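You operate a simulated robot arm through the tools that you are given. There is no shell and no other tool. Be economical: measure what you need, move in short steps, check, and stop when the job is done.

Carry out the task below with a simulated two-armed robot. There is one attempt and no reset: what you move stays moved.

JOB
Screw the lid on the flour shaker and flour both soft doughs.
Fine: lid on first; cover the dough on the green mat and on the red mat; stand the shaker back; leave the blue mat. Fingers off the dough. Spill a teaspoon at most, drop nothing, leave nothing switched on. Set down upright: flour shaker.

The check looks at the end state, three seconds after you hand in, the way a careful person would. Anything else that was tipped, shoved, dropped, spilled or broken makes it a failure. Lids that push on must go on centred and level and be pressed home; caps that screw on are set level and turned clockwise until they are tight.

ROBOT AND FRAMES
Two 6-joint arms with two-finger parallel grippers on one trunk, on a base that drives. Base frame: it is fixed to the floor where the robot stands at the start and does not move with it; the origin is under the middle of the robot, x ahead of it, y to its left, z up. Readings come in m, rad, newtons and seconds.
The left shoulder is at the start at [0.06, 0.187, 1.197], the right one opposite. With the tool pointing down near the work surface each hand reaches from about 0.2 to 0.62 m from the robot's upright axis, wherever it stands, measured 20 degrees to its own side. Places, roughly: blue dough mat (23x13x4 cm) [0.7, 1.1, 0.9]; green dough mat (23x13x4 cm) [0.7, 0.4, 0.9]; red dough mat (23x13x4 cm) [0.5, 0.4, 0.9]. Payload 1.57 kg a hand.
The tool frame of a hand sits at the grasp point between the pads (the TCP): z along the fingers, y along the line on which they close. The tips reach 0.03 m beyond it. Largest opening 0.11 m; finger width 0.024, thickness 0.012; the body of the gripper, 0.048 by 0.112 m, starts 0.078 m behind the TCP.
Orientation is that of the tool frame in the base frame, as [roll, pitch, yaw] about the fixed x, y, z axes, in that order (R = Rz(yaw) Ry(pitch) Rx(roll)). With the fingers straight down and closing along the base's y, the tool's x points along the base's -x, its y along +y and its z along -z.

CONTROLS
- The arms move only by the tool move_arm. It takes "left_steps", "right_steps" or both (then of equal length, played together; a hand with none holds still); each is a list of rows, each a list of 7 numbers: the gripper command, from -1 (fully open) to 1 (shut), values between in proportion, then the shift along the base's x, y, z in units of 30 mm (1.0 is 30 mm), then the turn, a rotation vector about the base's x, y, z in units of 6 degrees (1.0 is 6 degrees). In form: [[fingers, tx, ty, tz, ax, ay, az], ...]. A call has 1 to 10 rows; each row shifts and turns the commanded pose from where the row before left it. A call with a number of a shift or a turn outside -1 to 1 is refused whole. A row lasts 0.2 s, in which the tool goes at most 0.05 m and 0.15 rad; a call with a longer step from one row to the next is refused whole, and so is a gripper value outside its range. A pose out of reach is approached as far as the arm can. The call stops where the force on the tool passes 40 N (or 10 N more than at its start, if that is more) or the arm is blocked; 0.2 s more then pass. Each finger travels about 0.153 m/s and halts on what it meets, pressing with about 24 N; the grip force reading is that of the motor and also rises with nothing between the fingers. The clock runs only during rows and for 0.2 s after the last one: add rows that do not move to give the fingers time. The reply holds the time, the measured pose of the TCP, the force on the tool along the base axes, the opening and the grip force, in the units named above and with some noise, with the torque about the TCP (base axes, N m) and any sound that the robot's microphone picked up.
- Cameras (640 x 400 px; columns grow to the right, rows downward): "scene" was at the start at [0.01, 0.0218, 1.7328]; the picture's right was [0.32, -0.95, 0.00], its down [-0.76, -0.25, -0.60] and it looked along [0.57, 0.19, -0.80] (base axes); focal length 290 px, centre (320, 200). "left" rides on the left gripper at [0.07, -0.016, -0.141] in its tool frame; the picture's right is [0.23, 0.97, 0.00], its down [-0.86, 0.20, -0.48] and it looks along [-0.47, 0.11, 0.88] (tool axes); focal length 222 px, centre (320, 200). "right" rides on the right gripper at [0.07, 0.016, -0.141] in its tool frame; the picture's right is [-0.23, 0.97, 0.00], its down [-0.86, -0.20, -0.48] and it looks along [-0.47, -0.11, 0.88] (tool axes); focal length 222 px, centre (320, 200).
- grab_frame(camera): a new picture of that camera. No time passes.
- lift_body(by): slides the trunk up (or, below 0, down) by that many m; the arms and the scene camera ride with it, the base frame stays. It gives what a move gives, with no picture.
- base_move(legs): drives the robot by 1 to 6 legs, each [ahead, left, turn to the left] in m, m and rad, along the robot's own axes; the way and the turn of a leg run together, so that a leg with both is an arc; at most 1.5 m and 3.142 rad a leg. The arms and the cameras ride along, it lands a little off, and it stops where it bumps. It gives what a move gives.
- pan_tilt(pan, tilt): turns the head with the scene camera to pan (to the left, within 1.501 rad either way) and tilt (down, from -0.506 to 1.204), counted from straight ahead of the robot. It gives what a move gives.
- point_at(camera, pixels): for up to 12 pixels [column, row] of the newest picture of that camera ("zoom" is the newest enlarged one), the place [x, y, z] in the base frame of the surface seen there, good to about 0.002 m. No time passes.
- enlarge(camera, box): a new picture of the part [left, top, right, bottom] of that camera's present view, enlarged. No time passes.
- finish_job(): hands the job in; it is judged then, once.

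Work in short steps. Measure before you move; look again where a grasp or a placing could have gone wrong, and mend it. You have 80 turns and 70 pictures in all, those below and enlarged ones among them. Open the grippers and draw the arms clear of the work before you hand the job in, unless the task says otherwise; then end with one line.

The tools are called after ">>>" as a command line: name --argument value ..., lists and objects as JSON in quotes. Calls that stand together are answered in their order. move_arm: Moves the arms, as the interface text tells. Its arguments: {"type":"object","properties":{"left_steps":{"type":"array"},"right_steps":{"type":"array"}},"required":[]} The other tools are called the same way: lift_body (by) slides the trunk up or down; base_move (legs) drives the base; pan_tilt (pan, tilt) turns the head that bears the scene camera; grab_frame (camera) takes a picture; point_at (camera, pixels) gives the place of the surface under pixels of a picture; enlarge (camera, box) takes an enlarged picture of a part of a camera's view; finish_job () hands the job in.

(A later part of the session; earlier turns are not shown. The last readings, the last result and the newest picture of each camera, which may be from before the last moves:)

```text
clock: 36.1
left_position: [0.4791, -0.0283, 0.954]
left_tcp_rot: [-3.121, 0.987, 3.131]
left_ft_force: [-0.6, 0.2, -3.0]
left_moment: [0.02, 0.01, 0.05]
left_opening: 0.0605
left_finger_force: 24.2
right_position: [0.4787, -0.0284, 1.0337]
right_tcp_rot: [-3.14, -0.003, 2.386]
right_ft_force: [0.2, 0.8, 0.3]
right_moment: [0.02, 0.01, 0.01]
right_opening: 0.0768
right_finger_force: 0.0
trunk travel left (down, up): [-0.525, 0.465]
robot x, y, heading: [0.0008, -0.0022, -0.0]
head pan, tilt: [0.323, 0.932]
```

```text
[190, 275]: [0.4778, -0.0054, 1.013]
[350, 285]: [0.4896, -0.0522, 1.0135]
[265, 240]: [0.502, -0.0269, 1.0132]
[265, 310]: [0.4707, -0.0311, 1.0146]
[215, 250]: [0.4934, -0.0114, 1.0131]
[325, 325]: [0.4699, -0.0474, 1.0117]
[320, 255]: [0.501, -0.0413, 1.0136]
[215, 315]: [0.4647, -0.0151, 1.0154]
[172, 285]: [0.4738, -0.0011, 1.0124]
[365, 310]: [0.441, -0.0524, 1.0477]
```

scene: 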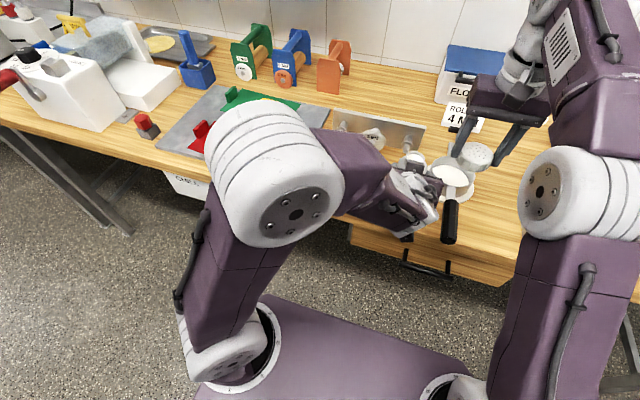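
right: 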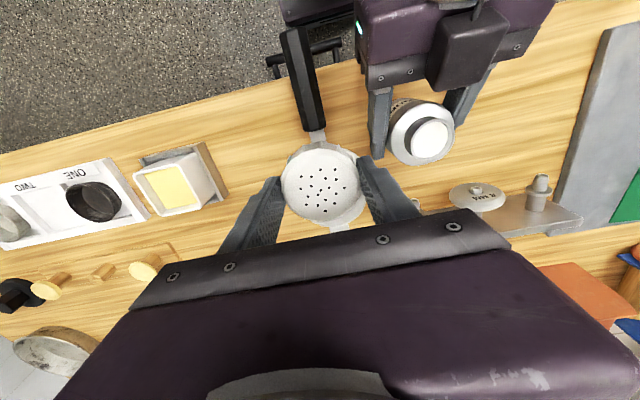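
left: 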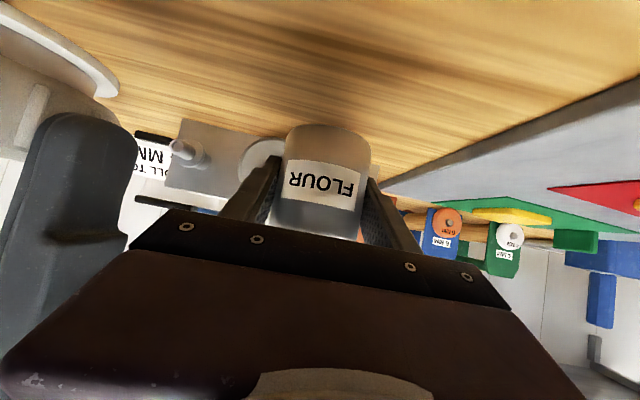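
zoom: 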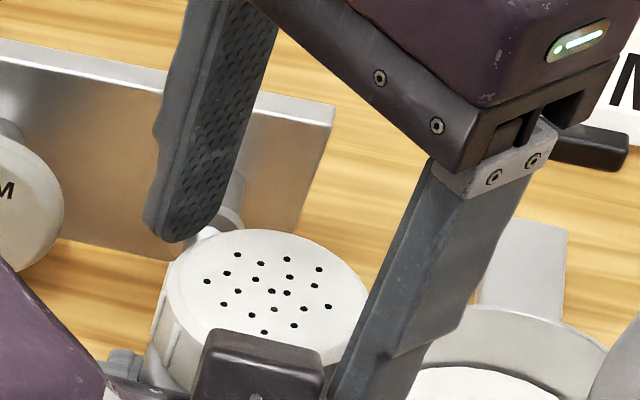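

The lid dropped onto the thread and is level: top 1.013, centre near (0.479,-0.028). I turn the open hand back for a new stroke.

>>> move_arm --right_steps '[[-0.4, 0, 0, 0, 0, 0, 1], [-0.4, 0, 0, 0, 0, 0, 1], [-0.4, 0, 0, 0, 0, 0, 1], [-0.4, 0, 0, 0, 0, 0, 1], [-0.4, 0, 0, 0, 0, 0, 1], [-0.4, 0, 0, 0, 0, 0, 1], [-0.4, 0, 0, 0, 0, 0, 1], [-0.4, 0, 0, 0, 0, 0, 1], [-0.4, 0, 0, 0, 0, 0, 1], [-0.4, 0, 0, 0, 0, 0, 1]]'

>>> move_arm --right_steps '[[-0.4, 0, 0, 0, 0, 0, 1], [-0.4, 0, 0, 0, 0, 0, 1], [-0.4, 0, 0, 0, 0, 0, 1], [-0.4, 0, 0, -0.08, 0, 0, 0], [0, 0, 0, 0, 0, 0, 0], [0.5, 0, 0, 0, 0, 0, 0], [0.5, 0, 0, 0, 0, 0, 0]]'

```text
clock: 38.3
left_position: [0.4787, -0.0293, 0.9533]
left_tcp_rot: [-3.12, 0.986, 3.131]
left_ft_force: [0.2, -0.4, -2.3]
left_moment: [-0.03, 0.0, 0.02]
left_opening: 0.0607
left_finger_force: 23.4
right_position: [0.4788, -0.0288, 1.0343]
right_tcp_rot: [-3.141, -0.005, -2.849]
right_ft_force: [-0.4, 0.7, 0.8]
right_moment: [0.01, -0.01, 0.04]
right_opening: 0.0768
right_finger_force: 0.0
trunk travel left (down, up): [-0.525, 0.465]
robot x, y, heading: [0.0029, -0.0046, -0.003]
head pan, tilt: [0.323, 0.932]
```

```text
clock: 39.9
left_position: [0.4796, -0.0292, 0.9542]
left_tcp_rot: [-3.121, 0.985, 3.132]
left_ft_force: [-1.4, -0.2, -2.6]
left_moment: [0.03, -0.09, 0.01]
left_opening: 0.0603
left_finger_force: 23.5
right_position: [0.4785, -0.0296, 1.0308]
right_tcp_rot: [3.141, -0.001, -2.536]
right_ft_force: [1.6, 0.3, 0.5]
right_moment: [0.02, -0.13, -0.02]
right_opening: 0.0605
right_finger_force: 24.0
trunk travel left (down, up): [-0.525, 0.465]
robot x, y, heading: [0.0016, -0.0004, -0.001]
head pan, tilt: [0.323, 0.932]
```

Gripped cleanly. I turn clockwise 42° and read the forces.

>>> move_arm --right_steps '[[0.5, 0, 0, -0.005, 0, 0, -1], [0.5, 0, 0, -0.005, 0, 0, -1], [0.5, 0, 0, -0.005, 0, 0, -1], [0.5, 0, 0, -0.005, 0, 0, -1], [0.5, 0, 0, -0.005, 0, 0, -1], [0.5, 0, 0, -0.005, 0, 0, -1], [0.5, 0, 0, -0.005, 0, 0, -1]]'

>>> move_arm --right_steps '[[0.5, 0, 0, -0.005, 0, 0, -1], [0.5, 0, 0, -0.005, 0, 0, -1], [0.5, 0, 0, -0.005, 0, 0, -1], [0.5, 0, 0, -0.005, 0, 0, -1], [0.5, 0, 0, -0.005, 0, 0, -1], [0.5, 0, 0, -0.005, 0, 0, -1]]'

```text
clock: 41.5
left_position: [0.4807, -0.0293, 0.9525]
left_tcp_rot: [-3.12, 0.985, 3.128]
left_ft_force: [-2.9, -7.8, -5.9]
left_moment: [0.48, 0.21, 0.01]
left_opening: 0.0606
left_finger_force: 24.4
right_position: [0.4775, -0.0282, 1.0317]
right_tcp_rot: [3.139, -0.001, 3.012]
right_ft_force: [1.8, 7.6, 3.3]
right_moment: [0.08, -0.4, 0.04]
right_opening: 0.0605
right_finger_force: 24.5
trunk travel left (down, up): [-0.525, 0.465]
robot x, y, heading: [-0.0013, -0.005, -0.005]
head pan, tilt: [0.323, 0.932]
```

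```text
clock: 42.9
left_position: [0.4793, -0.0286, 0.9528]
left_tcp_rot: [-3.12, 0.986, 3.129]
left_ft_force: [-5.6, -14.2, -7.6]
left_moment: [0.67, -0.09, -0.08]
left_opening: 0.0606
left_finger_force: 23.8
right_position: [0.4788, -0.0278, 1.0313]
right_tcp_rot: [3.14, -0.005, 2.385]
right_ft_force: [4.9, 13.6, 4.8]
right_moment: [0.45, -0.33, 0.1]
right_opening: 0.0602
right_finger_force: 23.7
trunk travel left (down, up): [-0.525, 0.465]
robot x, y, heading: [0.0041, 0.0008, -0.001]
head pan, tilt: [0.323, 0.932]
```

Still a free thread (torque 0.1 N m). I release for the next stroke and measure the lid's height.

>>> move_arm --right_steps '[[0.2, 0, 0, 0, 0, 0, 0], [-0.1, 0, 0, 0, 0, 0, 0], [-0.4, 0, 0, 0, 0, 0, 0], [-0.4, 0, 0, 0, 0, 0, 0]]'

>>> enlarge --camera "scene" --box '[376, 110, 472, 170]'

>>> point_at --camera "zoom" --pixels '[[190, 275], [345, 285], [265, 240], [265, 310], [215, 250], [325, 320], [320, 255], [215, 315]]'

```text
clock: 43.9
left_position: [0.4799, -0.029, 0.9537]
left_tcp_rot: [-3.121, 0.985, 3.132]
left_ft_force: [0.9, -0.1, -2.8]
left_moment: [-0.01, 0.01, 0.02]
left_opening: 0.0604
left_finger_force: 23.9
right_position: [0.478, -0.0291, 1.0305]
right_tcp_rot: [-3.141, -0.004, 2.386]
right_ft_force: [0.8, -1.0, 0.4]
right_moment: [0.0, 0.01, 0.02]
right_opening: 0.077
right_finger_force: 0.0
trunk travel left (down, up): [-0.525, 0.465]
robot x, y, heading: [-0.0033, -0.0009, 0.006]
head pan, tilt: [0.323, 0.932]
```

```text
6.67 times, centred on (424, 140) of scene
```

zoom: 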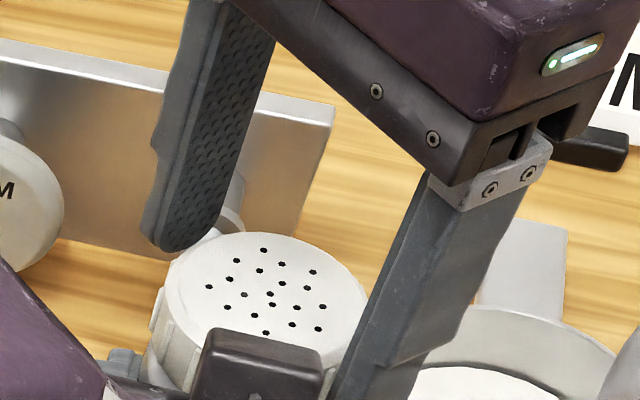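

```text
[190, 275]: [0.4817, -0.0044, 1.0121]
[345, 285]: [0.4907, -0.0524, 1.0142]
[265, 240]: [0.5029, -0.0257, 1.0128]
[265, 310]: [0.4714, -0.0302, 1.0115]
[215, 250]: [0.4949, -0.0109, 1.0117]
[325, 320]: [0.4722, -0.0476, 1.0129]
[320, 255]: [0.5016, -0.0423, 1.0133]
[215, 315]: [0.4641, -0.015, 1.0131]
```

The lid went down roughly 0.8 mm and is level. I do another full stroke: back 78°, grip, clockwise 78°.

>>> move_arm --right_steps '[[-0.4, 0, 0, 0.05, 0, 0, 1], [-0.4, 0, 0, 0, 0, 0, 1], [-0.4, 0, 0, 0, 0, 0, 1], [-0.4, 0, 0, 0, 0, 0, 1], [-0.4, 0, 0, 0, 0, 0, 1], [-0.4, 0, 0, 0, 0, 0, 1], [-0.4, 0, 0, 0, 0, 0, 1], [-0.4, 0, 0, 0, 0, 0, 1], [-0.4, 0, 0, 0, 0, 0, 1], [-0.4, 0.02, 0.03, 0, 0, 0, 1]]'

>>> move_arm --right_steps '[[-0.4, 0, 0, 0, 0, 0, 1], [-0.4, 0, 0, 0, 0, 0, 1], [-0.4, 0, 0, 0, 0, 0, 1], [-0.4, 0, 0, -0.07, 0, 0, 0], [0, 0, 0, 0, 0, 0, 0], [0.6, 0, 0, 0, 0, 0, 0], [0.6, 0, 0, 0, 0, 0, 0]]'

>>> move_arm --right_steps '[[0.6, 0, 0, -0.005, 0, 0, -1], [0.6, 0, 0, -0.005, 0, 0, -1], [0.6, 0, 0, -0.005, 0, 0, -1], [0.6, 0, 0, -0.005, 0, 0, -1], [0.6, 0, 0, -0.005, 0, 0, -1], [0.6, 0, 0, -0.005, 0, 0, -1], [0.6, 0, 0, -0.005, 0, 0, -1]]'

>>> move_arm --right_steps '[[0.6, 0, 0, -0.005, 0, 0, -1], [0.6, 0, 0, -0.005, 0, 0, -1], [0.6, 0, 0, -0.005, 0, 0, -1], [0.6, 0, 0, -0.005, 0, 0, -1], [0.6, 0, 0, -0.005, 0, 0, -1], [0.6, 0, 0, -0.005, 0, 0, -1]]'

```text
clock: 46.1
left_position: [0.4807, -0.0295, 0.9553]
left_tcp_rot: [-3.121, 0.987, 3.131]
left_ft_force: [-0.7, 0.1, -2.2]
left_moment: [0.04, 0.02, 0.0]
left_opening: 0.0602
left_finger_force: 24.1
right_position: [0.4787, -0.0282, 1.031]
right_tcp_rot: [3.141, -0.005, -2.85]
right_ft_force: [-0.2, 0.0, 0.1]
right_moment: [-0.02, 0.02, 0.02]
right_opening: 0.0771
right_finger_force: 0.0
trunk travel left (down, up): [-0.525, 0.465]
robot x, y, heading: [0.0013, -0.0018, 0.002]
head pan, tilt: [0.323, 0.932]
```

```text
clock: 47.7
left_position: [0.4806, -0.0284, 0.9537]
left_tcp_rot: [-3.121, 0.986, 3.132]
left_ft_force: [-3.9, 3.2, -2.9]
left_moment: [-0.1, -0.21, 0.04]
left_opening: 0.06
left_finger_force: 23.6
right_position: [0.4777, -0.027, 1.0297]
right_tcp_rot: [-3.141, -0.003, -2.536]
right_ft_force: [3.5, -2.8, -0.3]
right_moment: [-0.15, -0.12, -0.01]
right_opening: 0.0609
right_finger_force: 23.7
trunk travel left (down, up): [-0.525, 0.465]
robot x, y, heading: [0.0011, 0.0, 0.002]
head pan, tilt: [0.323, 0.932]
```

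```text
clock: 49.3
left_position: [0.4808, -0.029, 0.9526]
left_tcp_rot: [-3.121, 0.987, 3.132]
left_ft_force: [-3.0, 4.6, -3.6]
left_moment: [-0.02, 0.27, 0.01]
left_opening: 0.0601
left_finger_force: 24.5
right_position: [0.4794, -0.0284, 1.0287]
right_tcp_rot: [-3.141, -0.004, 3.012]
right_ft_force: [2.1, -4.3, 0.9]
right_moment: [-0.34, -0.43, -0.02]
right_opening: 0.061
right_finger_force: 23.6
trunk travel left (down, up): [-0.525, 0.465]
robot x, y, heading: [-0.0, 0.0001, -0.002]
head pan, tilt: [0.323, 0.932]
```

```text
clock: 50.7
left_position: [0.4806, -0.0289, 0.9519]
left_tcp_rot: [-3.12, 0.987, 3.131]
left_ft_force: [-2.9, 6.6, -3.8]
left_moment: [0.0, 0.2, -0.02]
left_opening: 0.0601
left_finger_force: 24.1
right_position: [0.4797, -0.0288, 1.0285]
right_tcp_rot: [-3.141, -0.003, 2.385]
right_ft_force: [2.3, -6.1, 1.5]
right_moment: [-0.49, -0.38, 0.0]
right_opening: 0.061
right_finger_force: 24.6
trunk travel left (down, up): [-0.525, 0.465]
robot x, y, heading: [-0.0006, -0.0012, -0.002]
head pan, tilt: [0.323, 0.932]
```

Torque is still low. I open and look at the whole assembly before continuing, because the left opening has crept from 0.061 to 0.060.

>>> move_arm --right_steps '[[0.2, 0, 0, 0, 0, 0, 0], [-0.1, 0, 0, 0, 0, 0, 0], [-0.4, 0, 0, 0, 0, 0, 0], [-0.4, 0, 0, 0, 0, 0, 0]]'

>>> enlarge --camera "scene" --box '[376, 110, 472, 170]'

>>> point_at --camera "zoom" --pixels '[[190, 275], [345, 285], [265, 240], [265, 310], [215, 250], [325, 320], [320, 255], [215, 315]]'

>>> grab_frame --camera "left"

```text
clock: 51.7
left_position: [0.4804, -0.0278, 0.9547]
left_tcp_rot: [-3.12, 0.985, 3.133]
left_ft_force: [0.8, 0.1, -3.0]
left_moment: [-0.01, 0.03, 0.02]
left_opening: 0.06
left_finger_force: 23.9
right_position: [0.4801, -0.0276, 1.0285]
right_tcp_rot: [-3.142, -0.003, 2.384]
right_ft_force: [0.0, 0.2, 1.0]
right_moment: [-0.02, 0.01, 0.0]
right_opening: 0.0771
right_finger_force: 0.0
trunk travel left (down, up): [-0.525, 0.465]
robot x, y, heading: [0.0028, 0.003, 0.003]
head pan, tilt: [0.323, 0.932]
```

```text
6.67 times, centred on (424, 140) of scene
```

zoom: 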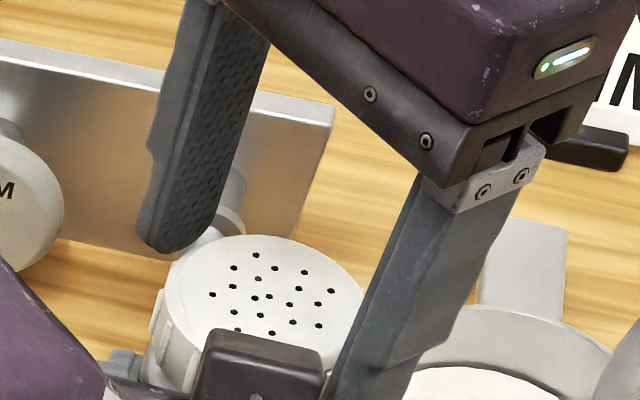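

```text
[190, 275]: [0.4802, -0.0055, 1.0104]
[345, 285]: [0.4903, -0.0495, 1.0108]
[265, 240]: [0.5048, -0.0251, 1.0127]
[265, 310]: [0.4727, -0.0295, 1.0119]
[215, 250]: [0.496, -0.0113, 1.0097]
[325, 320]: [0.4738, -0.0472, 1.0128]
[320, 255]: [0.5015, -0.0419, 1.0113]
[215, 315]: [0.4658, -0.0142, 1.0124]
```

```text
41 pictures are left
```

left: 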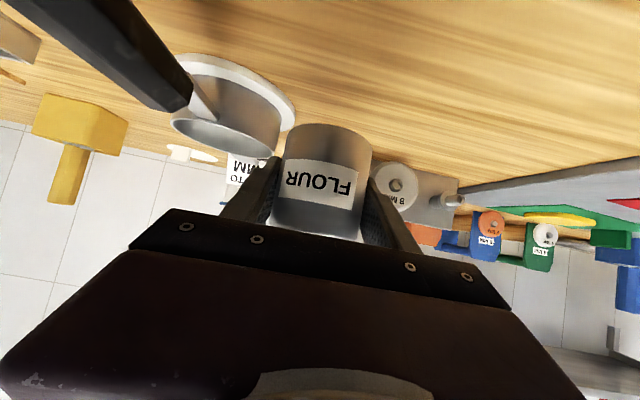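

The jar has not turned in the left grip (label unchanged) and the lid is lower (top about 1.0115), so the thread works. Another stroke follows.

>>> move_arm --right_steps '[[-0.4, 0, 0, 0.05, 0, 0, 1], [-0.4, 0, 0, 0, 0, 0, 1], [-0.4, 0, 0, 0, 0, 0, 1], [-0.4, 0, 0, 0, 0, 0, 1], [-0.4, 0, 0, 0, 0, 0, 1], [-0.4, 0, 0, 0, 0, 0, 1], [-0.4, 0, 0, 0, 0, 0, 1], [-0.4, 0, 0, 0, 0, 0, 1], [-0.4, 0, 0, 0, 0, 0, 1], [-0.4, 0, 0, 0, 0, 0, 1]]'

>>> move_arm --right_steps '[[-0.4, 0, 0, 0, 0, 0, 1], [-0.4, 0, 0, 0, 0, 0, 1], [-0.4, 0, 0, 0, 0, 0, 1], [-0.4, 0, 0, -0.07, 0, 0, 0], [0, 0, 0, 0, 0, 0, 0], [0.6, 0, 0, 0, 0, 0, 0], [0.6, 0, 0, 0, 0, 0, 0]]'

>>> move_arm --right_steps '[[0.6, 0, 0, -0.005, 0, 0, -1], [0.6, 0, 0, -0.005, 0, 0, -1], [0.6, 0, 0, -0.005, 0, 0, -1], [0.6, 0, 0, -0.005, 0, 0, -1], [0.6, 0, 0, -0.005, 0, 0, -1], [0.6, 0, 0, -0.005, 0, 0, -1], [0.6, 0, 0, -0.005, 0, 0, -1]]'

>>> move_arm --right_steps '[[0.6, 0, 0, -0.005, 0, 0, -1], [0.6, 0, 0, -0.005, 0, 0, -1], [0.6, 0, 0, -0.005, 0, 0, -1], [0.6, 0, 0, -0.005, 0, 0, -1], [0.6, 0, 0, -0.005, 0, 0, -1], [0.6, 0, 0, -0.005, 0, 0, -1]]'

>>> move_arm --right_steps '[[0.2, 0, 0, 0, 0, 0, 0], [-0.1, 0, 0, 0, 0, 0, 0], [-0.4, 0, 0, 0, 0, 0, 0], [-0.4, 0, 0, 0, 0, 0, 0]]'

```text
clock: 53.9
left_position: [0.4802, -0.0281, 0.9534]
left_tcp_rot: [-3.122, 0.986, 3.131]
left_ft_force: [0.1, 0.3, -2.0]
left_moment: [0.0, -0.01, 0.02]
left_opening: 0.0603
left_finger_force: 24.5
right_position: [0.4791, -0.0289, 1.0296]
right_tcp_rot: [3.14, -0.002, -2.847]
right_ft_force: [0.2, -0.4, 0.2]
right_moment: [-0.03, -0.01, 0.01]
right_opening: 0.0769
right_finger_force: 0.0
trunk travel left (down, up): [-0.525, 0.465]
robot x, y, heading: [-0.0004, -0.0023, -0.003]
head pan, tilt: [0.323, 0.932]
```

```text
clock: 55.5
left_position: [0.4796, -0.0284, 0.9532]
left_tcp_rot: [-3.12, 0.986, 3.132]
left_ft_force: [0.1, 1.9, -2.8]
left_moment: [-0.06, -0.08, -0.01]
left_opening: 0.0603
left_finger_force: 23.8
right_position: [0.4793, -0.0271, 1.0288]
right_tcp_rot: [3.14, -0.004, -2.536]
right_ft_force: [1.0, -2.4, 0.3]
right_moment: [-0.13, 0.02, -0.04]
right_opening: 0.0599
right_finger_force: 24.4
trunk travel left (down, up): [-0.525, 0.465]
robot x, y, heading: [-0.0019, -0.0004, 0.004]
head pan, tilt: [0.323, 0.932]
```

```text
clock: 57.1
left_position: [0.4796, -0.0287, 0.9529]
left_tcp_rot: [-3.119, 0.986, 3.131]
left_ft_force: [-3.1, 4.6, -3.2]
left_moment: [0.12, 0.16, 0.01]
left_opening: 0.0603
left_finger_force: 24.1
right_position: [0.4792, -0.0262, 1.0278]
right_tcp_rot: [3.141, -0.002, 3.011]
right_ft_force: [3.3, -3.3, 1.7]
right_moment: [-0.39, -0.43, 0.03]
right_opening: 0.0601
right_finger_force: 24.5
trunk travel left (down, up): [-0.525, 0.465]
robot x, y, heading: [-0.0001, 0.0021, -0.001]
head pan, tilt: [0.323, 0.932]
```

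```text
clock: 58.5
left_position: [0.4803, -0.0285, 0.9519]
left_tcp_rot: [-3.121, 0.986, 3.131]
left_ft_force: [-3.3, 5.8, -5.6]
left_moment: [0.05, 0.15, -0.04]
left_opening: 0.0601
left_finger_force: 23.9
right_position: [0.4795, -0.0284, 1.0273]
right_tcp_rot: [3.141, -0.003, 2.385]
right_ft_force: [4.1, -6.2, 3.2]
right_moment: [-0.5, -0.47, 0.0]
right_opening: 0.0602
right_finger_force: 23.8
trunk travel left (down, up): [-0.525, 0.465]
robot x, y, heading: [0.0022, 0.001, 0.001]
head pan, tilt: [0.323, 0.932]
```

```text
clock: 59.5
left_position: [0.4807, -0.03, 0.9528]
left_tcp_rot: [-3.122, 0.985, 3.129]
left_ft_force: [-0.1, 0.0, -3.0]
left_moment: [0.0, 0.02, 0.02]
left_opening: 0.0601
left_finger_force: 24.0
right_position: [0.4781, -0.0271, 1.0271]
right_tcp_rot: [-3.14, -0.004, 2.387]
right_ft_force: [0.0, 1.1, -0.1]
right_moment: [0.01, 0.0, -0.01]
right_opening: 0.0769
right_finger_force: 0.1
trunk travel left (down, up): [-0.525, 0.465]
robot x, y, heading: [0.0002, 0.0031, 0.001]
head pan, tilt: [0.323, 0.932]
```

Still turning freely. I do another stroke, gripping slightly higher.

>>> move_arm --right_steps '[[-0.4, 0, 0, 0.07, 0, 0, 1], [-0.4, 0, 0, 0, 0, 0, 1], [-0.4, 0, 0, 0, 0, 0, 1], [-0.4, 0, 0, 0, 0, 0, 1], [-0.4, 0, 0, 0, 0, 0, 1], [-0.4, 0, 0, 0, 0, 0, 1], [-0.4, 0, 0, 0, 0, 0, 1], [-0.4, 0, 0, 0, 0, 0, 1], [-0.4, 0, 0, 0, 0, 0, 1], [-0.4, 0, 0, 0, 0, 0, 1]]'

>>> move_arm --right_steps '[[-0.4, 0, 0, 0, 0, 0, 1], [-0.4, 0, 0, 0, 0, 0, 1], [-0.4, 0, 0, 0, 0, 0, 1], [-0.4, 0, 0, -0.05, 0, 0, 0], [0, 0, 0, 0, 0, 0, 0], [0.6, 0, 0, 0, 0, 0, 0], [0.6, 0, 0, 0, 0, 0, 0]]'

>>> move_arm --right_steps '[[0.6, 0, 0, -0.005, 0, 0, -1], [0.6, 0, 0, -0.005, 0, 0, -1], [0.6, 0, 0, -0.005, 0, 0, -1], [0.6, 0, 0, -0.005, 0, 0, -1], [0.6, 0, 0, -0.005, 0, 0, -1], [0.6, 0, 0, -0.005, 0, 0, -1], [0.6, 0, 0, -0.005, 0, 0, -1]]'

>>> move_arm --right_steps '[[0.6, 0, 0, -0.005, 0, 0, -1], [0.6, 0, 0, -0.005, 0, 0, -1], [0.6, 0, 0, -0.005, 0, 0, -1], [0.6, 0, 0, -0.005, 0, 0, -1], [0.6, 0, 0, -0.005, 0, 0, -1], [0.6, 0, 0, -0.005, 0, 0, -1]]'

>>> move_arm --right_steps '[[0.2, 0, 0, 0, 0, 0, 0], [-0.1, 0, 0, 0, 0, 0, 0], [-0.4, 0, 0, 0, 0, 0, 0], [-0.4, 0, 0, 0, 0, 0, 0]]'

>>> enlarge --camera "scene" --box '[376, 110, 472, 170]'

>>> point_at --camera "zoom" --pixels '[[190, 275], [345, 285], [265, 240], [265, 310], [215, 250], [325, 320], [320, 255], [215, 315]]'

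```text
clock: 61.7
left_position: [0.48, -0.0278, 0.953]
left_tcp_rot: [-3.121, 0.986, 3.13]
left_ft_force: [-0.6, 0.1, -3.0]
left_moment: [-0.03, 0.02, -0.01]
left_opening: 0.0603
left_finger_force: 24.5
right_position: [0.4794, -0.0281, 1.029]
right_tcp_rot: [3.14, -0.003, -2.849]
right_ft_force: [-0.5, -0.2, -0.8]
right_moment: [-0.01, -0.02, 0.01]
right_opening: 0.0769
right_finger_force: 0.0
trunk travel left (down, up): [-0.525, 0.465]
robot x, y, heading: [0.0021, -0.0037, 0.004]
head pan, tilt: [0.323, 0.932]
```

```text
clock: 63.3
left_position: [0.4802, -0.0287, 0.9536]
left_tcp_rot: [-3.12, 0.986, 3.132]
left_ft_force: [-2.2, 1.2, -2.6]
left_moment: [-0.09, -0.07, -0.01]
left_opening: 0.0602
left_finger_force: 24.1
right_position: [0.4792, -0.0276, 1.0257]
right_tcp_rot: [-3.141, -0.003, -2.537]
right_ft_force: [2.2, -2.3, 0.4]
right_moment: [-0.07, -0.14, 0.01]
right_opening: 0.061
right_finger_force: 24.0
trunk travel left (down, up): [-0.525, 0.465]
robot x, y, heading: [-0.0012, -0.0028, -0.004]
head pan, tilt: [0.323, 0.932]
```

```text
clock: 64.9
left_position: [0.4796, -0.0279, 0.9524]
left_tcp_rot: [-3.119, 0.986, 3.13]
left_ft_force: [-1.2, 3.7, -3.8]
left_moment: [-0.07, -0.09, -0.76]
left_opening: 0.0602
left_finger_force: 23.8
right_position: [0.4778, -0.0276, 1.0272]
right_tcp_rot: [3.141, -0.003, 3.013]
right_ft_force: [1.0, -4.5, 0.0]
right_moment: [-0.25, 0.05, 0.77]
right_opening: 0.0601
right_finger_force: 24.2
trunk travel left (down, up): [-0.525, 0.465]
robot x, y, heading: [-0.0042, -0.0026, 0.001]
head pan, tilt: [0.323, 0.932]
```

```text
clock: 66.3
left_position: [0.4812, -0.0288, 0.953]
left_tcp_rot: [-3.122, 0.989, 3.132]
left_ft_force: [8.0, 17.8, -2.2]
left_moment: [-0.46, 0.28, -0.56]
left_opening: 0.0616
left_finger_force: 23.9
right_position: [0.4789, -0.0288, 1.026]
right_tcp_rot: [-3.139, -0.004, 2.382]
right_ft_force: [-7.0, -17.1, 0.0]
right_moment: [-0.77, 0.3, 0.52]
right_opening: 0.0601
right_finger_force: 23.8
trunk travel left (down, up): [-0.525, 0.465]
robot x, y, heading: [0.0004, 0.0, 0.001]
head pan, tilt: [0.323, 0.932]
```

```text
clock: 67.3
left_position: [0.4805, -0.0297, 0.9523]
left_tcp_rot: [-3.12, 0.987, 3.129]
left_ft_force: [-0.5, 0.1, -3.4]
left_moment: [-0.01, -0.01, -0.01]
left_opening: 0.0612
left_finger_force: 24.3
right_position: [0.4792, -0.0274, 1.0263]
right_tcp_rot: [3.14, -0.003, 2.384]
right_ft_force: [0.8, 0.6, 0.3]
right_moment: [-0.01, 0.01, 0.02]
right_opening: 0.0768
right_finger_force: 0.1
trunk travel left (down, up): [-0.525, 0.465]
robot x, y, heading: [-0.0002, 0.0032, -0.004]
head pan, tilt: [0.323, 0.932]
```

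```text
6.67 times, centred on (424, 140) of scene
```

zoom: 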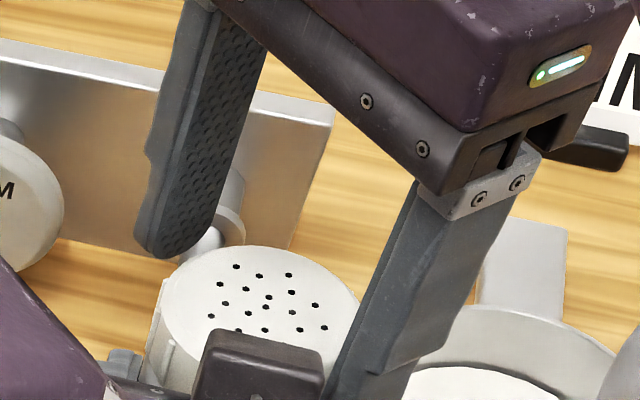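

```text
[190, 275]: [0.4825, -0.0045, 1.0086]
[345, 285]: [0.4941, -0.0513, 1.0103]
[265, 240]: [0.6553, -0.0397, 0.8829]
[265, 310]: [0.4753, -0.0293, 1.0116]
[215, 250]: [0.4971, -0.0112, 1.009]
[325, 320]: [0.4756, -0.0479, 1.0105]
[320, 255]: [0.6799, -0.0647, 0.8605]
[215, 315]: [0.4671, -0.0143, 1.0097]
```

Torque rose to 0.77 N m and then something slipped, so the lid looks tight. I check the jar in the left camera and make one more short tightening turn from the sideways position.

>>> move_arm --right_steps '[[-0.4, 0, 0, 0.05, 0, 0, 1], [-0.4, 0, 0, 0, 0, 0, 1], [-0.4, 0, 0, 0, 0, 0, 1], [-0.4, 0, 0, 0, 0, 0, 1], [-0.4, 0, 0, 0, 0, 0, 1], [-0.4, 0, 0, 0, 0, 0, 1], [-0.4, 0, 0, 0, 0, 0, 1], [-0.4, 0, 0, 0, 0, 0, 1], [-0.4, 0, 0, 0, 0, 0, 1]]'

>>> grab_frame --camera "left"

>>> enlarge --camera "scene" --box '[376, 110, 472, 170]'

>>> enlarge --camera "right" --box '[220, 100, 420, 225]'

```text
clock: 69.3
left_position: [0.4798, -0.0275, 0.9542]
left_tcp_rot: [-3.122, 0.987, 3.129]
left_ft_force: [0.3, 0.2, -3.7]
left_moment: [0.02, -0.01, 0.05]
left_opening: 0.0612
left_finger_force: 24.4
right_position: [0.478, -0.0279, 1.0273]
right_tcp_rot: [-3.141, -0.005, -2.952]
right_ft_force: [0.1, -0.2, -0.7]
right_moment: [0.01, 0.01, 0.02]
right_opening: 0.0771
right_finger_force: 0.1
trunk travel left (down, up): [-0.525, 0.465]
robot x, y, heading: [-0.0029, 0.0009, -0.0]
head pan, tilt: [0.323, 0.932]
```

```text
39 pictures are left
```

left: 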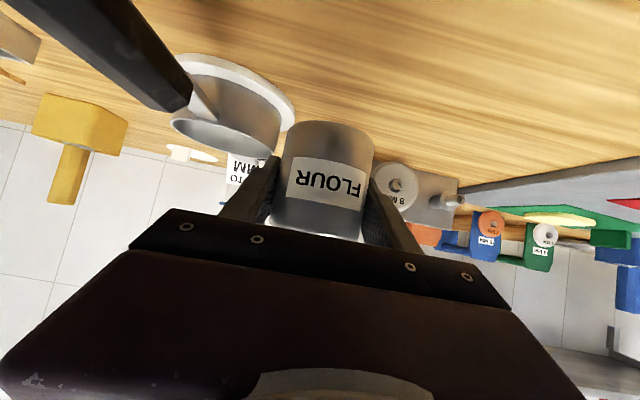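

```text
6.67 times, centred on (424, 140) of scene
```

zoom: 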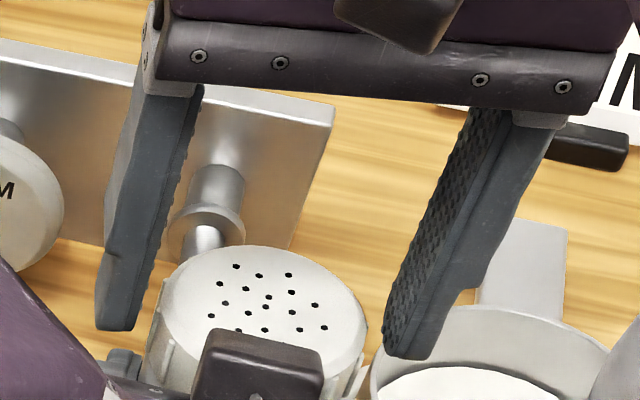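

```text
3.20 times, centred on (320, 162) of right
```

zoom: 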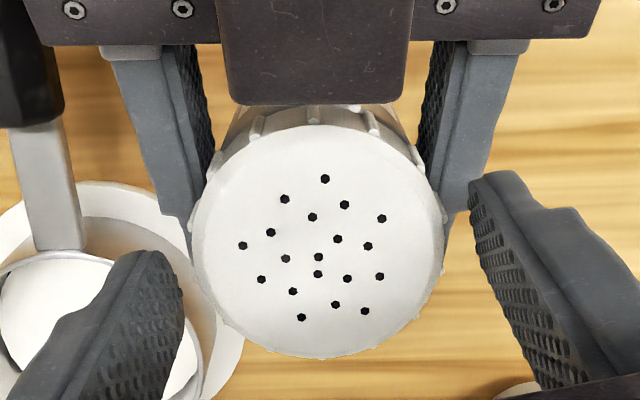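

The label shifted slightly, so the jar turned in the left grip once the lid was tight. I confirm with one more short clockwise turn.

>>> move_arm --right_steps '[[0, 0, 0, 0, 0, 0, 0], [0.6, 0, 0, 0, 0, 0, 0], [0.6, 0, 0, 0, 0, 0, 0], [0.6, 0, 0, 0, 0, 0, -0.5], [0.6, 0, 0, 0, 0, 0, -0.5], [0.6, 0, 0, 0, 0, 0, -0.5]]'

>>> move_arm --right_steps '[[0.6, 0, 0, 0, 0, 0, -0.5], [0.6, 0, 0, 0, 0, 0, -0.5], [0.6, 0, 0, 0, 0, 0, -0.5]]'

```text
clock: 70.7
left_position: [0.4801, -0.0286, 0.9529]
left_tcp_rot: [-3.119, 0.986, 3.131]
left_ft_force: [0.8, 0.7, -0.6]
left_moment: [0.06, -0.04, -0.18]
left_opening: 0.0606
left_finger_force: 24.5
right_position: [0.4787, -0.028, 1.0273]
right_tcp_rot: [3.141, -0.003, -3.114]
right_ft_force: [-0.3, -0.6, -0.7]
right_moment: [-0.19, 0.07, 0.17]
right_opening: 0.0604
right_finger_force: 23.5
trunk travel left (down, up): [-0.525, 0.465]
robot x, y, heading: [0.002, 0.0048, -0.0]
head pan, tilt: [0.323, 0.932]
```

```text
clock: 71.5
left_position: [0.481, -0.0285, 0.9531]
left_tcp_rot: [-3.12, 0.986, 3.132]
left_ft_force: [-1.5, 5.3, -1.5]
left_moment: [-0.16, -0.01, -0.55]
left_opening: 0.0606
left_finger_force: 24.5
right_position: [0.4796, -0.0278, 1.0268]
right_tcp_rot: [3.141, -0.002, 3.013]
right_ft_force: [1.0, -5.3, -1.2]
right_moment: [-0.23, -0.12, 0.57]
right_opening: 0.0602
right_finger_force: 24.1
trunk travel left (down, up): [-0.525, 0.465]
robot x, y, heading: [0.0009, -0.0009, -0.0]
head pan, tilt: [0.323, 0.932]
```

Torque climbs again (0.57 N m). I go a few degrees further to its limit.

>>> move_arm --right_steps '[[0.6, 0, 0, 0, 0, 0, -0.5], [0.6, 0, 0, 0, 0, 0, -0.5]]'

>>> move_arm --right_steps '[[0.6, 0, 0, 0, 0, 0, -0.5], [0.6, 0, 0, 0, 0, 0, -0.5]]'

>>> grab_frame --camera "left"

```text
clock: 72.1
left_position: [0.4811, -0.0286, 0.9528]
left_tcp_rot: [-3.12, 0.986, 3.131]
left_ft_force: [0.8, 9.4, -1.5]
left_moment: [-0.32, 0.25, -0.76]
left_opening: 0.0608
left_finger_force: 24.2
right_position: [0.4787, -0.028, 1.0266]
right_tcp_rot: [-3.141, -0.005, 2.908]
right_ft_force: [-0.4, -9.8, -0.5]
right_moment: [-0.43, -0.18, 0.72]
right_opening: 0.0603
right_finger_force: 23.9
trunk travel left (down, up): [-0.525, 0.465]
robot x, y, heading: [0.0004, 0.0012, -0.004]
head pan, tilt: [0.323, 0.932]
```

```text
clock: 72.7
left_position: [0.4817, -0.0277, 0.9526]
left_tcp_rot: [-3.12, 0.986, 3.132]
left_ft_force: [2.3, 17.9, -2.0]
left_moment: [-0.7, 0.27, -0.73]
left_opening: 0.0608
left_finger_force: 23.7
right_position: [0.4798, -0.0278, 1.0267]
right_tcp_rot: [-3.139, -0.005, 2.8]
right_ft_force: [-2.0, -17.8, 0.0]
right_moment: [-0.6, -0.09, 0.73]
right_opening: 0.0608
right_finger_force: 24.0
trunk travel left (down, up): [-0.525, 0.465]
robot x, y, heading: [-0.0004, 0.0015, 0.0]
head pan, tilt: [0.323, 0.932]
```

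```text
36 pictures are left
```

left: 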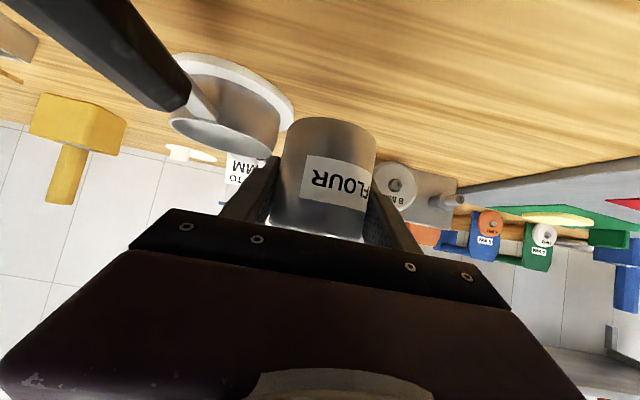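

The lid is tight: the jar slips in the grip at 0.75 N m. I release the right hand, raise it and move it off to the right.

>>> move_arm --right_steps '[[0.1, 0, 0, 0, 0, 0, 0.5], [-0.4, 0, 0, 0, 0, 0, 0], [-0.5, 0, 0, 0.3, 0, 0, 0], [-0.5, 0, 0, 0.5, 0, 0, 0], [-0.5, 0, -0.7, 0, 0, 0, 1], [-0.5, 0, -0.8, 0, 0, 0, 1], [-0.5, 0, -0.9, 0, 0, 0, 0.7], [-0.5, 0, -0.9, 0.2, 0, 0, 0], [-0.5, -0.2, -0.9, 0.5, 0, 0, 0], [-0.5, -0.4, -0.5, 0.8, 0, 0, 0]]'

>>> grab_frame --camera "scene"

```text
clock: 74.9
left_position: [0.4805, -0.0287, 0.9534]
left_tcp_rot: [-3.122, 0.986, 3.133]
left_ft_force: [0.5, 0.1, -3.3]
left_moment: [-0.02, -0.05, -0.03]
left_opening: 0.0611
left_finger_force: 24.6
right_position: [0.4604, -0.1691, 1.0967]
right_tcp_rot: [3.141, -0.004, 3.139]
right_ft_force: [-1.1, 1.1, 0.0]
right_moment: [0.0, -0.02, 0.01]
right_opening: 0.0823
right_finger_force: 0.1
trunk travel left (down, up): [-0.525, 0.465]
robot x, y, heading: [0.0026, 0.0007, 0.002]
head pan, tilt: [0.323, 0.932]
```

```text
35 pictures are left
```

scene: 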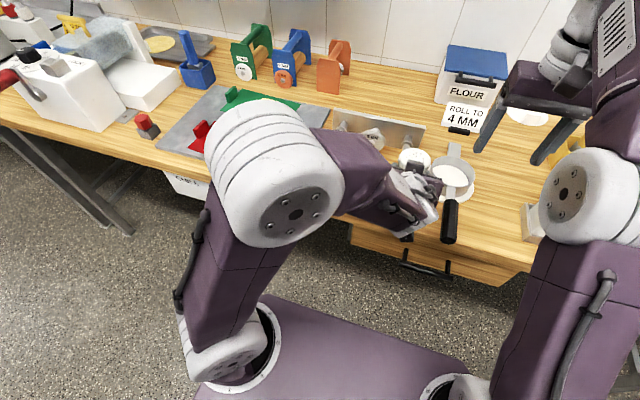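

The lid is on. I lift the jar and carry it left toward the red dough in two moves, keeping it upright at about z 1.06.

>>> move_arm --left_steps '[[0.5, 0.1, 0, 0.7, 0, 0, 0], [0.5, 0.1, 0.3, 0.9, 0, 0, 0], [0.5, 0.1, 0.8, 0.9, 0, 0, 0], [0.5, 0.1, 0.9, 0.9, 0, 0, 0], [0.5, 0.1, 0.9, 0, 0, 0, 0], [0.5, 0.1, 0.9, 0, 0, 0, 0], [0.5, 0.1, 0.9, 0, 0, 0, 0], [0.5, 0.1, 0.9, 0, 0, 0, 0], [0.5, 0.1, 0.9, 0, 0, 0, 0], [0.5, 0.1, 0.9, 0, 0, 0, 0]]'

>>> grab_frame --camera "scene"

>>> grab_frame --camera "left"

```text
clock: 77.1
left_position: [0.508, 0.1838, 1.0536]
left_tcp_rot: [-3.128, 0.978, 3.129]
left_ft_force: [0.2, -0.2, -2.8]
left_moment: [0.0, -0.03, 0.0]
left_opening: 0.0609
left_finger_force: 24.1
left hand out of reach, approached as far as the arm can: row 10
right_position: [0.4612, -0.1697, 1.0967]
right_tcp_rot: [3.141, -0.004, 3.139]
right_ft_force: [1.0, 0.0, 0.1]
right_moment: [0.0, -0.01, -0.01]
right_opening: 0.0826
right_finger_force: 0.0
trunk travel left (down, up): [-0.525, 0.465]
robot x, y, heading: [-0.0011, 0.0015, -0.0]
head pan, tilt: [0.323, 0.932]
```

```text
34 pictures are left
```

scene: 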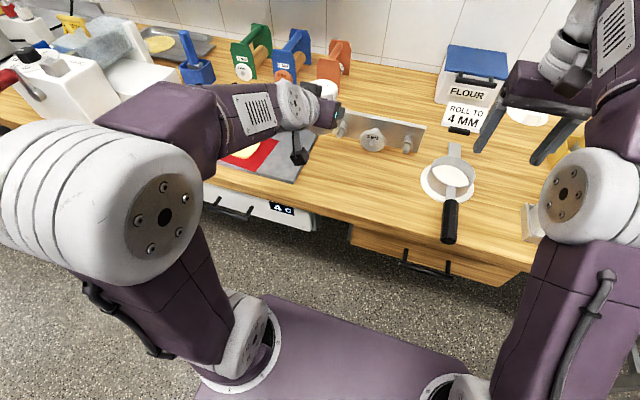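

```text
33 pictures are left
```

left: 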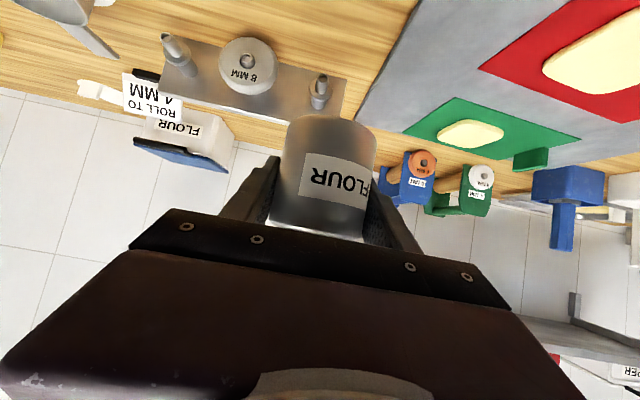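

The doughs look paler now than at the start (was yellow at (545,100), now cream at (600,50)). I enlarge them to see why.

>>> enlarge --camera "left" --box '[400, 0, 640, 150]'

>>> point_at --camera "zoom" --pixels '[[110, 335], [275, 345], [180, 320], [195, 375], [190, 350], [385, 170], [500, 240], [600, 100], [20, 350], [480, 360], [560, 160], [240, 200]]'

```text
2.67 times, centred on (520, 75) of left
```

zoom: 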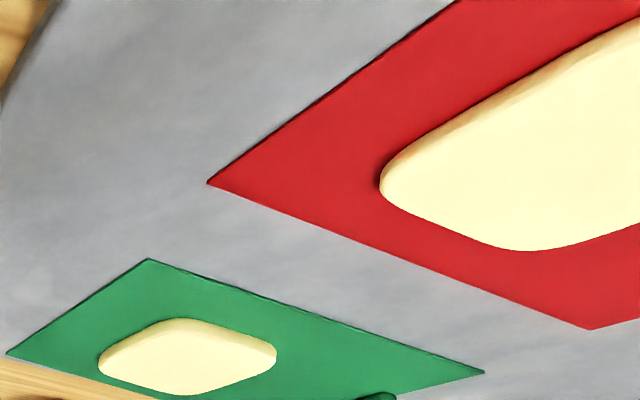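

```text
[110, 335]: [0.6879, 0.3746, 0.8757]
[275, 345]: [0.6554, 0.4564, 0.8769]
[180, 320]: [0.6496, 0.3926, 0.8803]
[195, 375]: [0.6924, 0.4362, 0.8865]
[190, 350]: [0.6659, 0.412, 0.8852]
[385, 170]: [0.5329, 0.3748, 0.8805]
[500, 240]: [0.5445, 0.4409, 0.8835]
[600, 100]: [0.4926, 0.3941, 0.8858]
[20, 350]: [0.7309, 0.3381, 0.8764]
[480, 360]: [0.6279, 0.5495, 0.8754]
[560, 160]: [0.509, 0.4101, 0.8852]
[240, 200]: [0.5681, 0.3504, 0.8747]
```

The doughs measure about (0.507, 0.416) on red and (0.694, 0.413) on green, tops at z 0.885. I take the shaker outward and left, to the approach point over the red dough.

>>> move_arm --left_steps '[[0.5, 0.9, 0.3, 0, 0, 0, 0], [0.5, 0.9, 0.5, 0, 0, 0, 0], [0.5, 0, 0.9, 0, 0, 0, 0], [0.5, 0, 0.9, 0, 0, 0, 0], [0.5, 0, 0.9, 0, 0, 0, 0], [0.5, 0, 0.9, 0, 0, 0, 0], [0.5, 0, 0.9, 0, 0, 0, 0], [0.5, 0, 0.9, 0, 0, 0, 0], [0.5, -0.4, 0.6, 0, 0, 0, 0], [0.5, 0, 0, 0, 0, 0, 0]]'

>>> move_arm --left_steps '[[0.5, 0, 0, 0, 0, -1, 0], [0.5, 0, 0, 0, 0, -1, 0], [0.5, 0, 0, 0, 0, -1, 0], [0.5, 0, 0, 0, 0, -1, 0], [0.5, 0, 0, 0, 0, -1, 0], [0.5, 0, 0, 0, 0, -0.6, 0], [0.5, 0, 0, 0, 0, 0, 0]]'

```text
clock: 79.3
left_position: [0.5517, 0.3879, 1.0541]
left_tcp_rot: [-3.119, 0.984, 3.131]
left_ft_force: [1.2, 1.0, -2.6]
left_moment: [-0.01, 0.01, 0.03]
left_opening: 0.0609
left_finger_force: 23.8
right_position: [0.4617, -0.1689, 1.0976]
right_tcp_rot: [-3.141, -0.004, 3.14]
right_ft_force: [-0.6, 0.1, -0.1]
right_moment: [-0.02, 0.03, 0.0]
right_opening: 0.0825
right_finger_force: 0.0
trunk travel left (down, up): [-0.525, 0.465]
robot x, y, heading: [-0.0009, 0.0003, -0.003]
head pan, tilt: [0.323, 0.932]
```

```text
clock: 80.9
left_position: [0.5508, 0.3872, 1.0531]
left_tcp_rot: [1.181, 1.562, 1.152]
left_ft_force: [0.4, -0.4, -1.8]
left_moment: [0.01, -0.02, -0.01]
left_opening: 0.0608
left_finger_force: 23.8
right_position: [0.4613, -0.1689, 1.0973]
right_tcp_rot: [-3.141, -0.002, 3.139]
right_ft_force: [0.0, -0.7, -0.9]
right_moment: [-0.05, 0.01, 0.03]
right_opening: 0.0823
right_finger_force: 0.1
trunk travel left (down, up): [-0.525, 0.465]
robot x, y, heading: [-0.0008, 0.0005, -0.001]
head pan, tilt: [0.323, 0.932]
```

The tool is now level and the shaker leans back. I start rolling it about the x axis so that the mouth swings to +y, first 54°, to check wrist range.

>>> move_arm --left_steps '[[0.5, 0, 0, 0, -1, 0, 0], [0.5, 0, 0, 0, -1, 0, 0], [0.5, 0, 0, 0, -1, 0, 0], [0.5, 0, 0, 0, -1, 0, 0], [0.5, 0, 0, 0, -1, 0, 0], [0.5, 0, 0, 0, -1, 0, 0], [0.5, 0, 0, 0, -1, 0, 0], [0.5, 0, 0, 0, -1, 0, 0], [0.5, 0, 0, 0, -1, 0, 0], [0.5, 0, 0, 0, 0, 0, 0]]'

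>>> grab_frame --camera "scene"

```text
clock: 83.1
left_position: [0.5512, 0.3881, 1.0524]
left_tcp_rot: [-1.54, 0.632, -1.569]
left_ft_force: [-0.3, -0.8, -1.8]
left_moment: [-0.02, -0.06, -0.04]
left_opening: 0.0608
left_finger_force: 24.8
right_position: [0.4607, -0.169, 1.0963]
right_tcp_rot: [-3.141, -0.003, 3.139]
right_ft_force: [-0.3, 0.2, -0.3]
right_moment: [-0.01, 0.01, 0.02]
right_opening: 0.0824
right_finger_force: 0.1
trunk travel left (down, up): [-0.525, 0.465]
robot x, y, heading: [-0.0011, 0.0014, 0.0]
head pan, tilt: [0.323, 0.932]
```

```text
31 pictures are left
```

scene: 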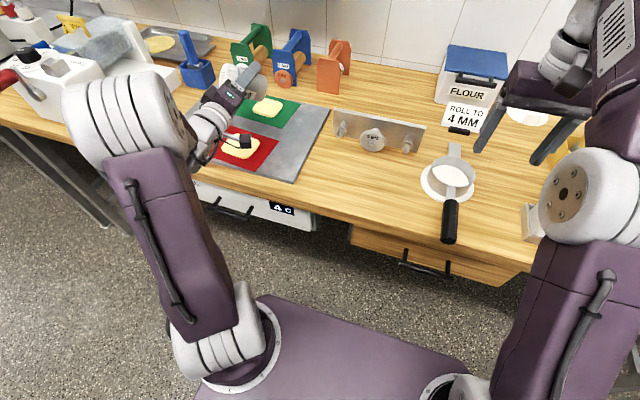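

The roll works. I enlarge to see the lid and the doughs.

>>> enlarge --camera "scene" --box '[180, 50, 308, 180]'

>>> point_at --camera "scene" --pixels '[[241, 153], [238, 140], [253, 148], [268, 106], [256, 108], [281, 103], [266, 99], [270, 115], [228, 72], [222, 78], [245, 141]]'

```text
3.08 times, centred on (244, 115) of scene
```

zoom: 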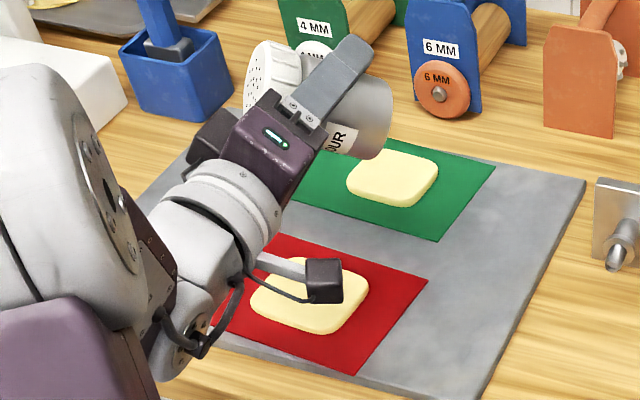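

```text
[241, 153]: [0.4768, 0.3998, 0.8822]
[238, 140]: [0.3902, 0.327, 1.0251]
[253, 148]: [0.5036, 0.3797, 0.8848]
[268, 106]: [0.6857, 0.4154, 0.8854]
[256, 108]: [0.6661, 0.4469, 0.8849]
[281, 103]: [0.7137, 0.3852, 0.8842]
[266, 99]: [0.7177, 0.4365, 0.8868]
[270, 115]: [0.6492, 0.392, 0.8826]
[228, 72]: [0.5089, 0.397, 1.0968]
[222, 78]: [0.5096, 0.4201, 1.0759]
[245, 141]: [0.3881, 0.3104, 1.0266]
```

Lid near (0.51, 0.415, 1.08), as wanted. I lower 4 cm and roll on to 114°, keeping the mouth above the red dough centre, then check whether flour falls.

>>> move_arm --left_steps '[[0.5, 0, -0.1, -0.25, -1, 0, 0], [0.5, 0, -0.1, -0.25, -1, 0, 0], [0.5, 0, -0.1, -0.25, -1, 0, 0], [0.5, -0.1, -0.05, -0.25, -1, 0, 0], [0.5, -0.1, -0.05, -0.2, -1, 0, 0], [0.5, 0, 0, -0.1, -1, 0, 0], [0.5, 0, 0, 0, -1, 0, 0], [0.5, 0, 0, 0, -1, 0, 0], [0.5, 0, 0, 0, -1, 0, 0], [0.5, 0, 0.05, 0, -1, 0, 0]]'

>>> enlarge --camera "scene" --box '[180, 50, 308, 180]'

```text
clock: 85.3
left_position: [0.5445, 0.378, 1.0141]
left_tcp_rot: [-1.543, -0.414, -1.567]
left_ft_force: [0.2, 0.2, -3.4]
left_moment: [0.01, -0.02, 0.0]
left_opening: 0.0608
left_finger_force: 23.5
right_position: [0.4603, -0.1695, 1.0971]
right_tcp_rot: [-3.141, -0.003, 3.139]
right_ft_force: [0.1, -0.1, -0.2]
right_moment: [-0.03, 0.04, 0.01]
right_opening: 0.0823
right_finger_force: 0.0
trunk travel left (down, up): [-0.525, 0.465]
robot x, y, heading: [-0.0001, 0.0025, -0.004]
head pan, tilt: [0.323, 0.932]
```

```text
3.08 times, centred on (244, 115) of scene
```

zoom: 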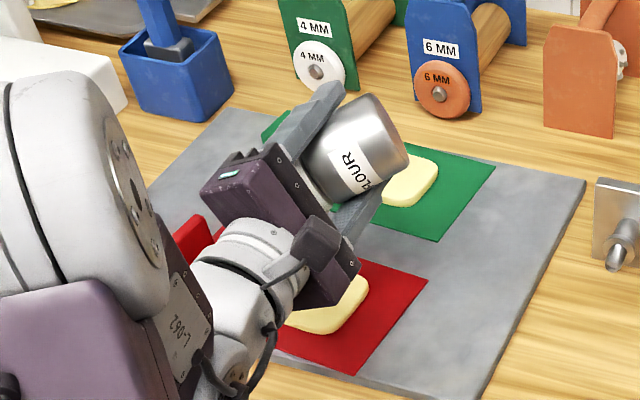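

No flour seen yet at 114°. I roll on to about 165°, bringing the mouth back over the centre of the red dough.

>>> move_arm --left_steps '[[0.5, 0, 0.05, 0, -1, 0, 0], [0.5, 0, 0.1, 0, -1, 0, 0], [0.5, 0, 0.1, 0, -1, 0, 0], [0.5, 0, 0.15, 0, -1, 0, 0], [0.5, 0, 0.15, 0, -1, 0, 0], [0.5, 0, 0.15, 0, -1, 0, 0], [0.5, 0, 0.15, 0, -1, 0, 0], [0.5, 0, 0.15, 0, -1, 0, 0], [0.5, 0, 0.1, 0, -0.5, 0, 0]]'

>>> enlarge --camera "scene" --box '[180, 50, 308, 180]'

>>> grab_frame --camera "left"

```text
clock: 87.3
left_position: [0.5441, 0.4104, 1.0137]
left_tcp_rot: [-1.551, -1.304, -1.56]
left_ft_force: [-0.4, -0.2, -2.8]
left_moment: [0.01, -0.01, -0.01]
left_opening: 0.0609
left_finger_force: 23.8
right_position: [0.461, -0.1688, 1.0971]
right_tcp_rot: [3.141, -0.003, 3.141]
right_ft_force: [-0.2, 0.4, 0.9]
right_moment: [0.02, -0.04, 0.0]
right_opening: 0.0827
right_finger_force: 0.1
trunk travel left (down, up): [-0.525, 0.465]
robot x, y, heading: [0.004, 0.0038, -0.001]
head pan, tilt: [0.323, 0.932]
```

```text
3.08 times, centred on (244, 115) of scene
```

zoom: 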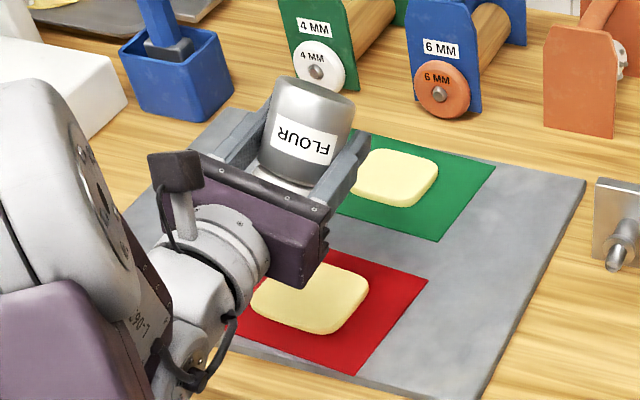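

```text
27 pictures are left
```

left: 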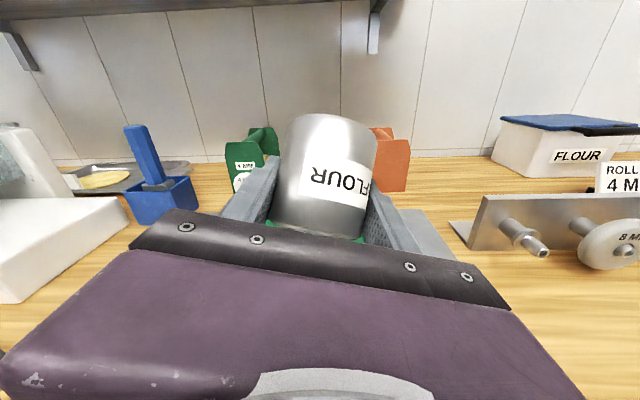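

Inverted over the red dough, no flour falls by itself. I shake it up and down.

>>> move_arm --left_steps '[[0.5, 0, 0, 0.9, 0, 0, 0], [0.5, 0, 0, -0.9, 0, 0, 0], [0.5, 0, 0, 0.9, 0, 0, 0], [0.5, 0, 0, -0.9, 0, 0, 0], [0.5, 0, 0, 0.9, 0, 0, 0], [0.5, 0, 0, -0.9, 0, 0, 0]]'

>>> enlarge --camera "scene" --box '[180, 50, 308, 180]'

```text
clock: 88.7
left_position: [0.5469, 0.4105, 1.0113]
left_tcp_rot: [-1.557, -1.304, -1.553]
left_ft_force: [-0.5, -0.1, -1.9]
left_moment: [0.01, -0.01, -0.02]
left_opening: 0.0607
left_finger_force: 23.9
right_position: [0.463, -0.1679, 1.0958]
right_tcp_rot: [3.141, -0.004, 3.14]
right_ft_force: [-0.3, 1.0, -0.1]
right_moment: [-0.04, 0.02, 0.02]
right_opening: 0.0825
right_finger_force: 0.1
trunk travel left (down, up): [-0.525, 0.465]
robot x, y, heading: [-0.0025, 0.001, 0.003]
head pan, tilt: [0.323, 0.932]
```

```text
3.08 times, centred on (244, 115) of scene
```

zoom: 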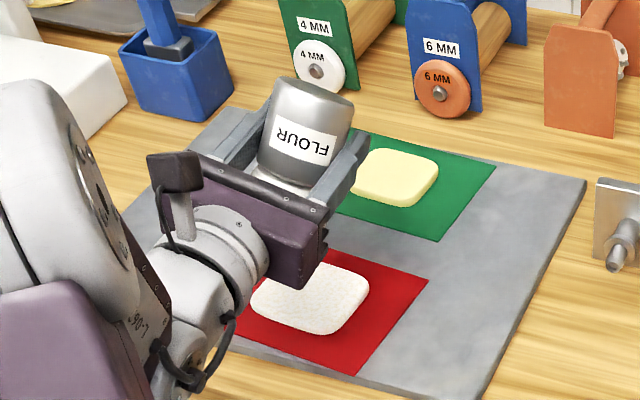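

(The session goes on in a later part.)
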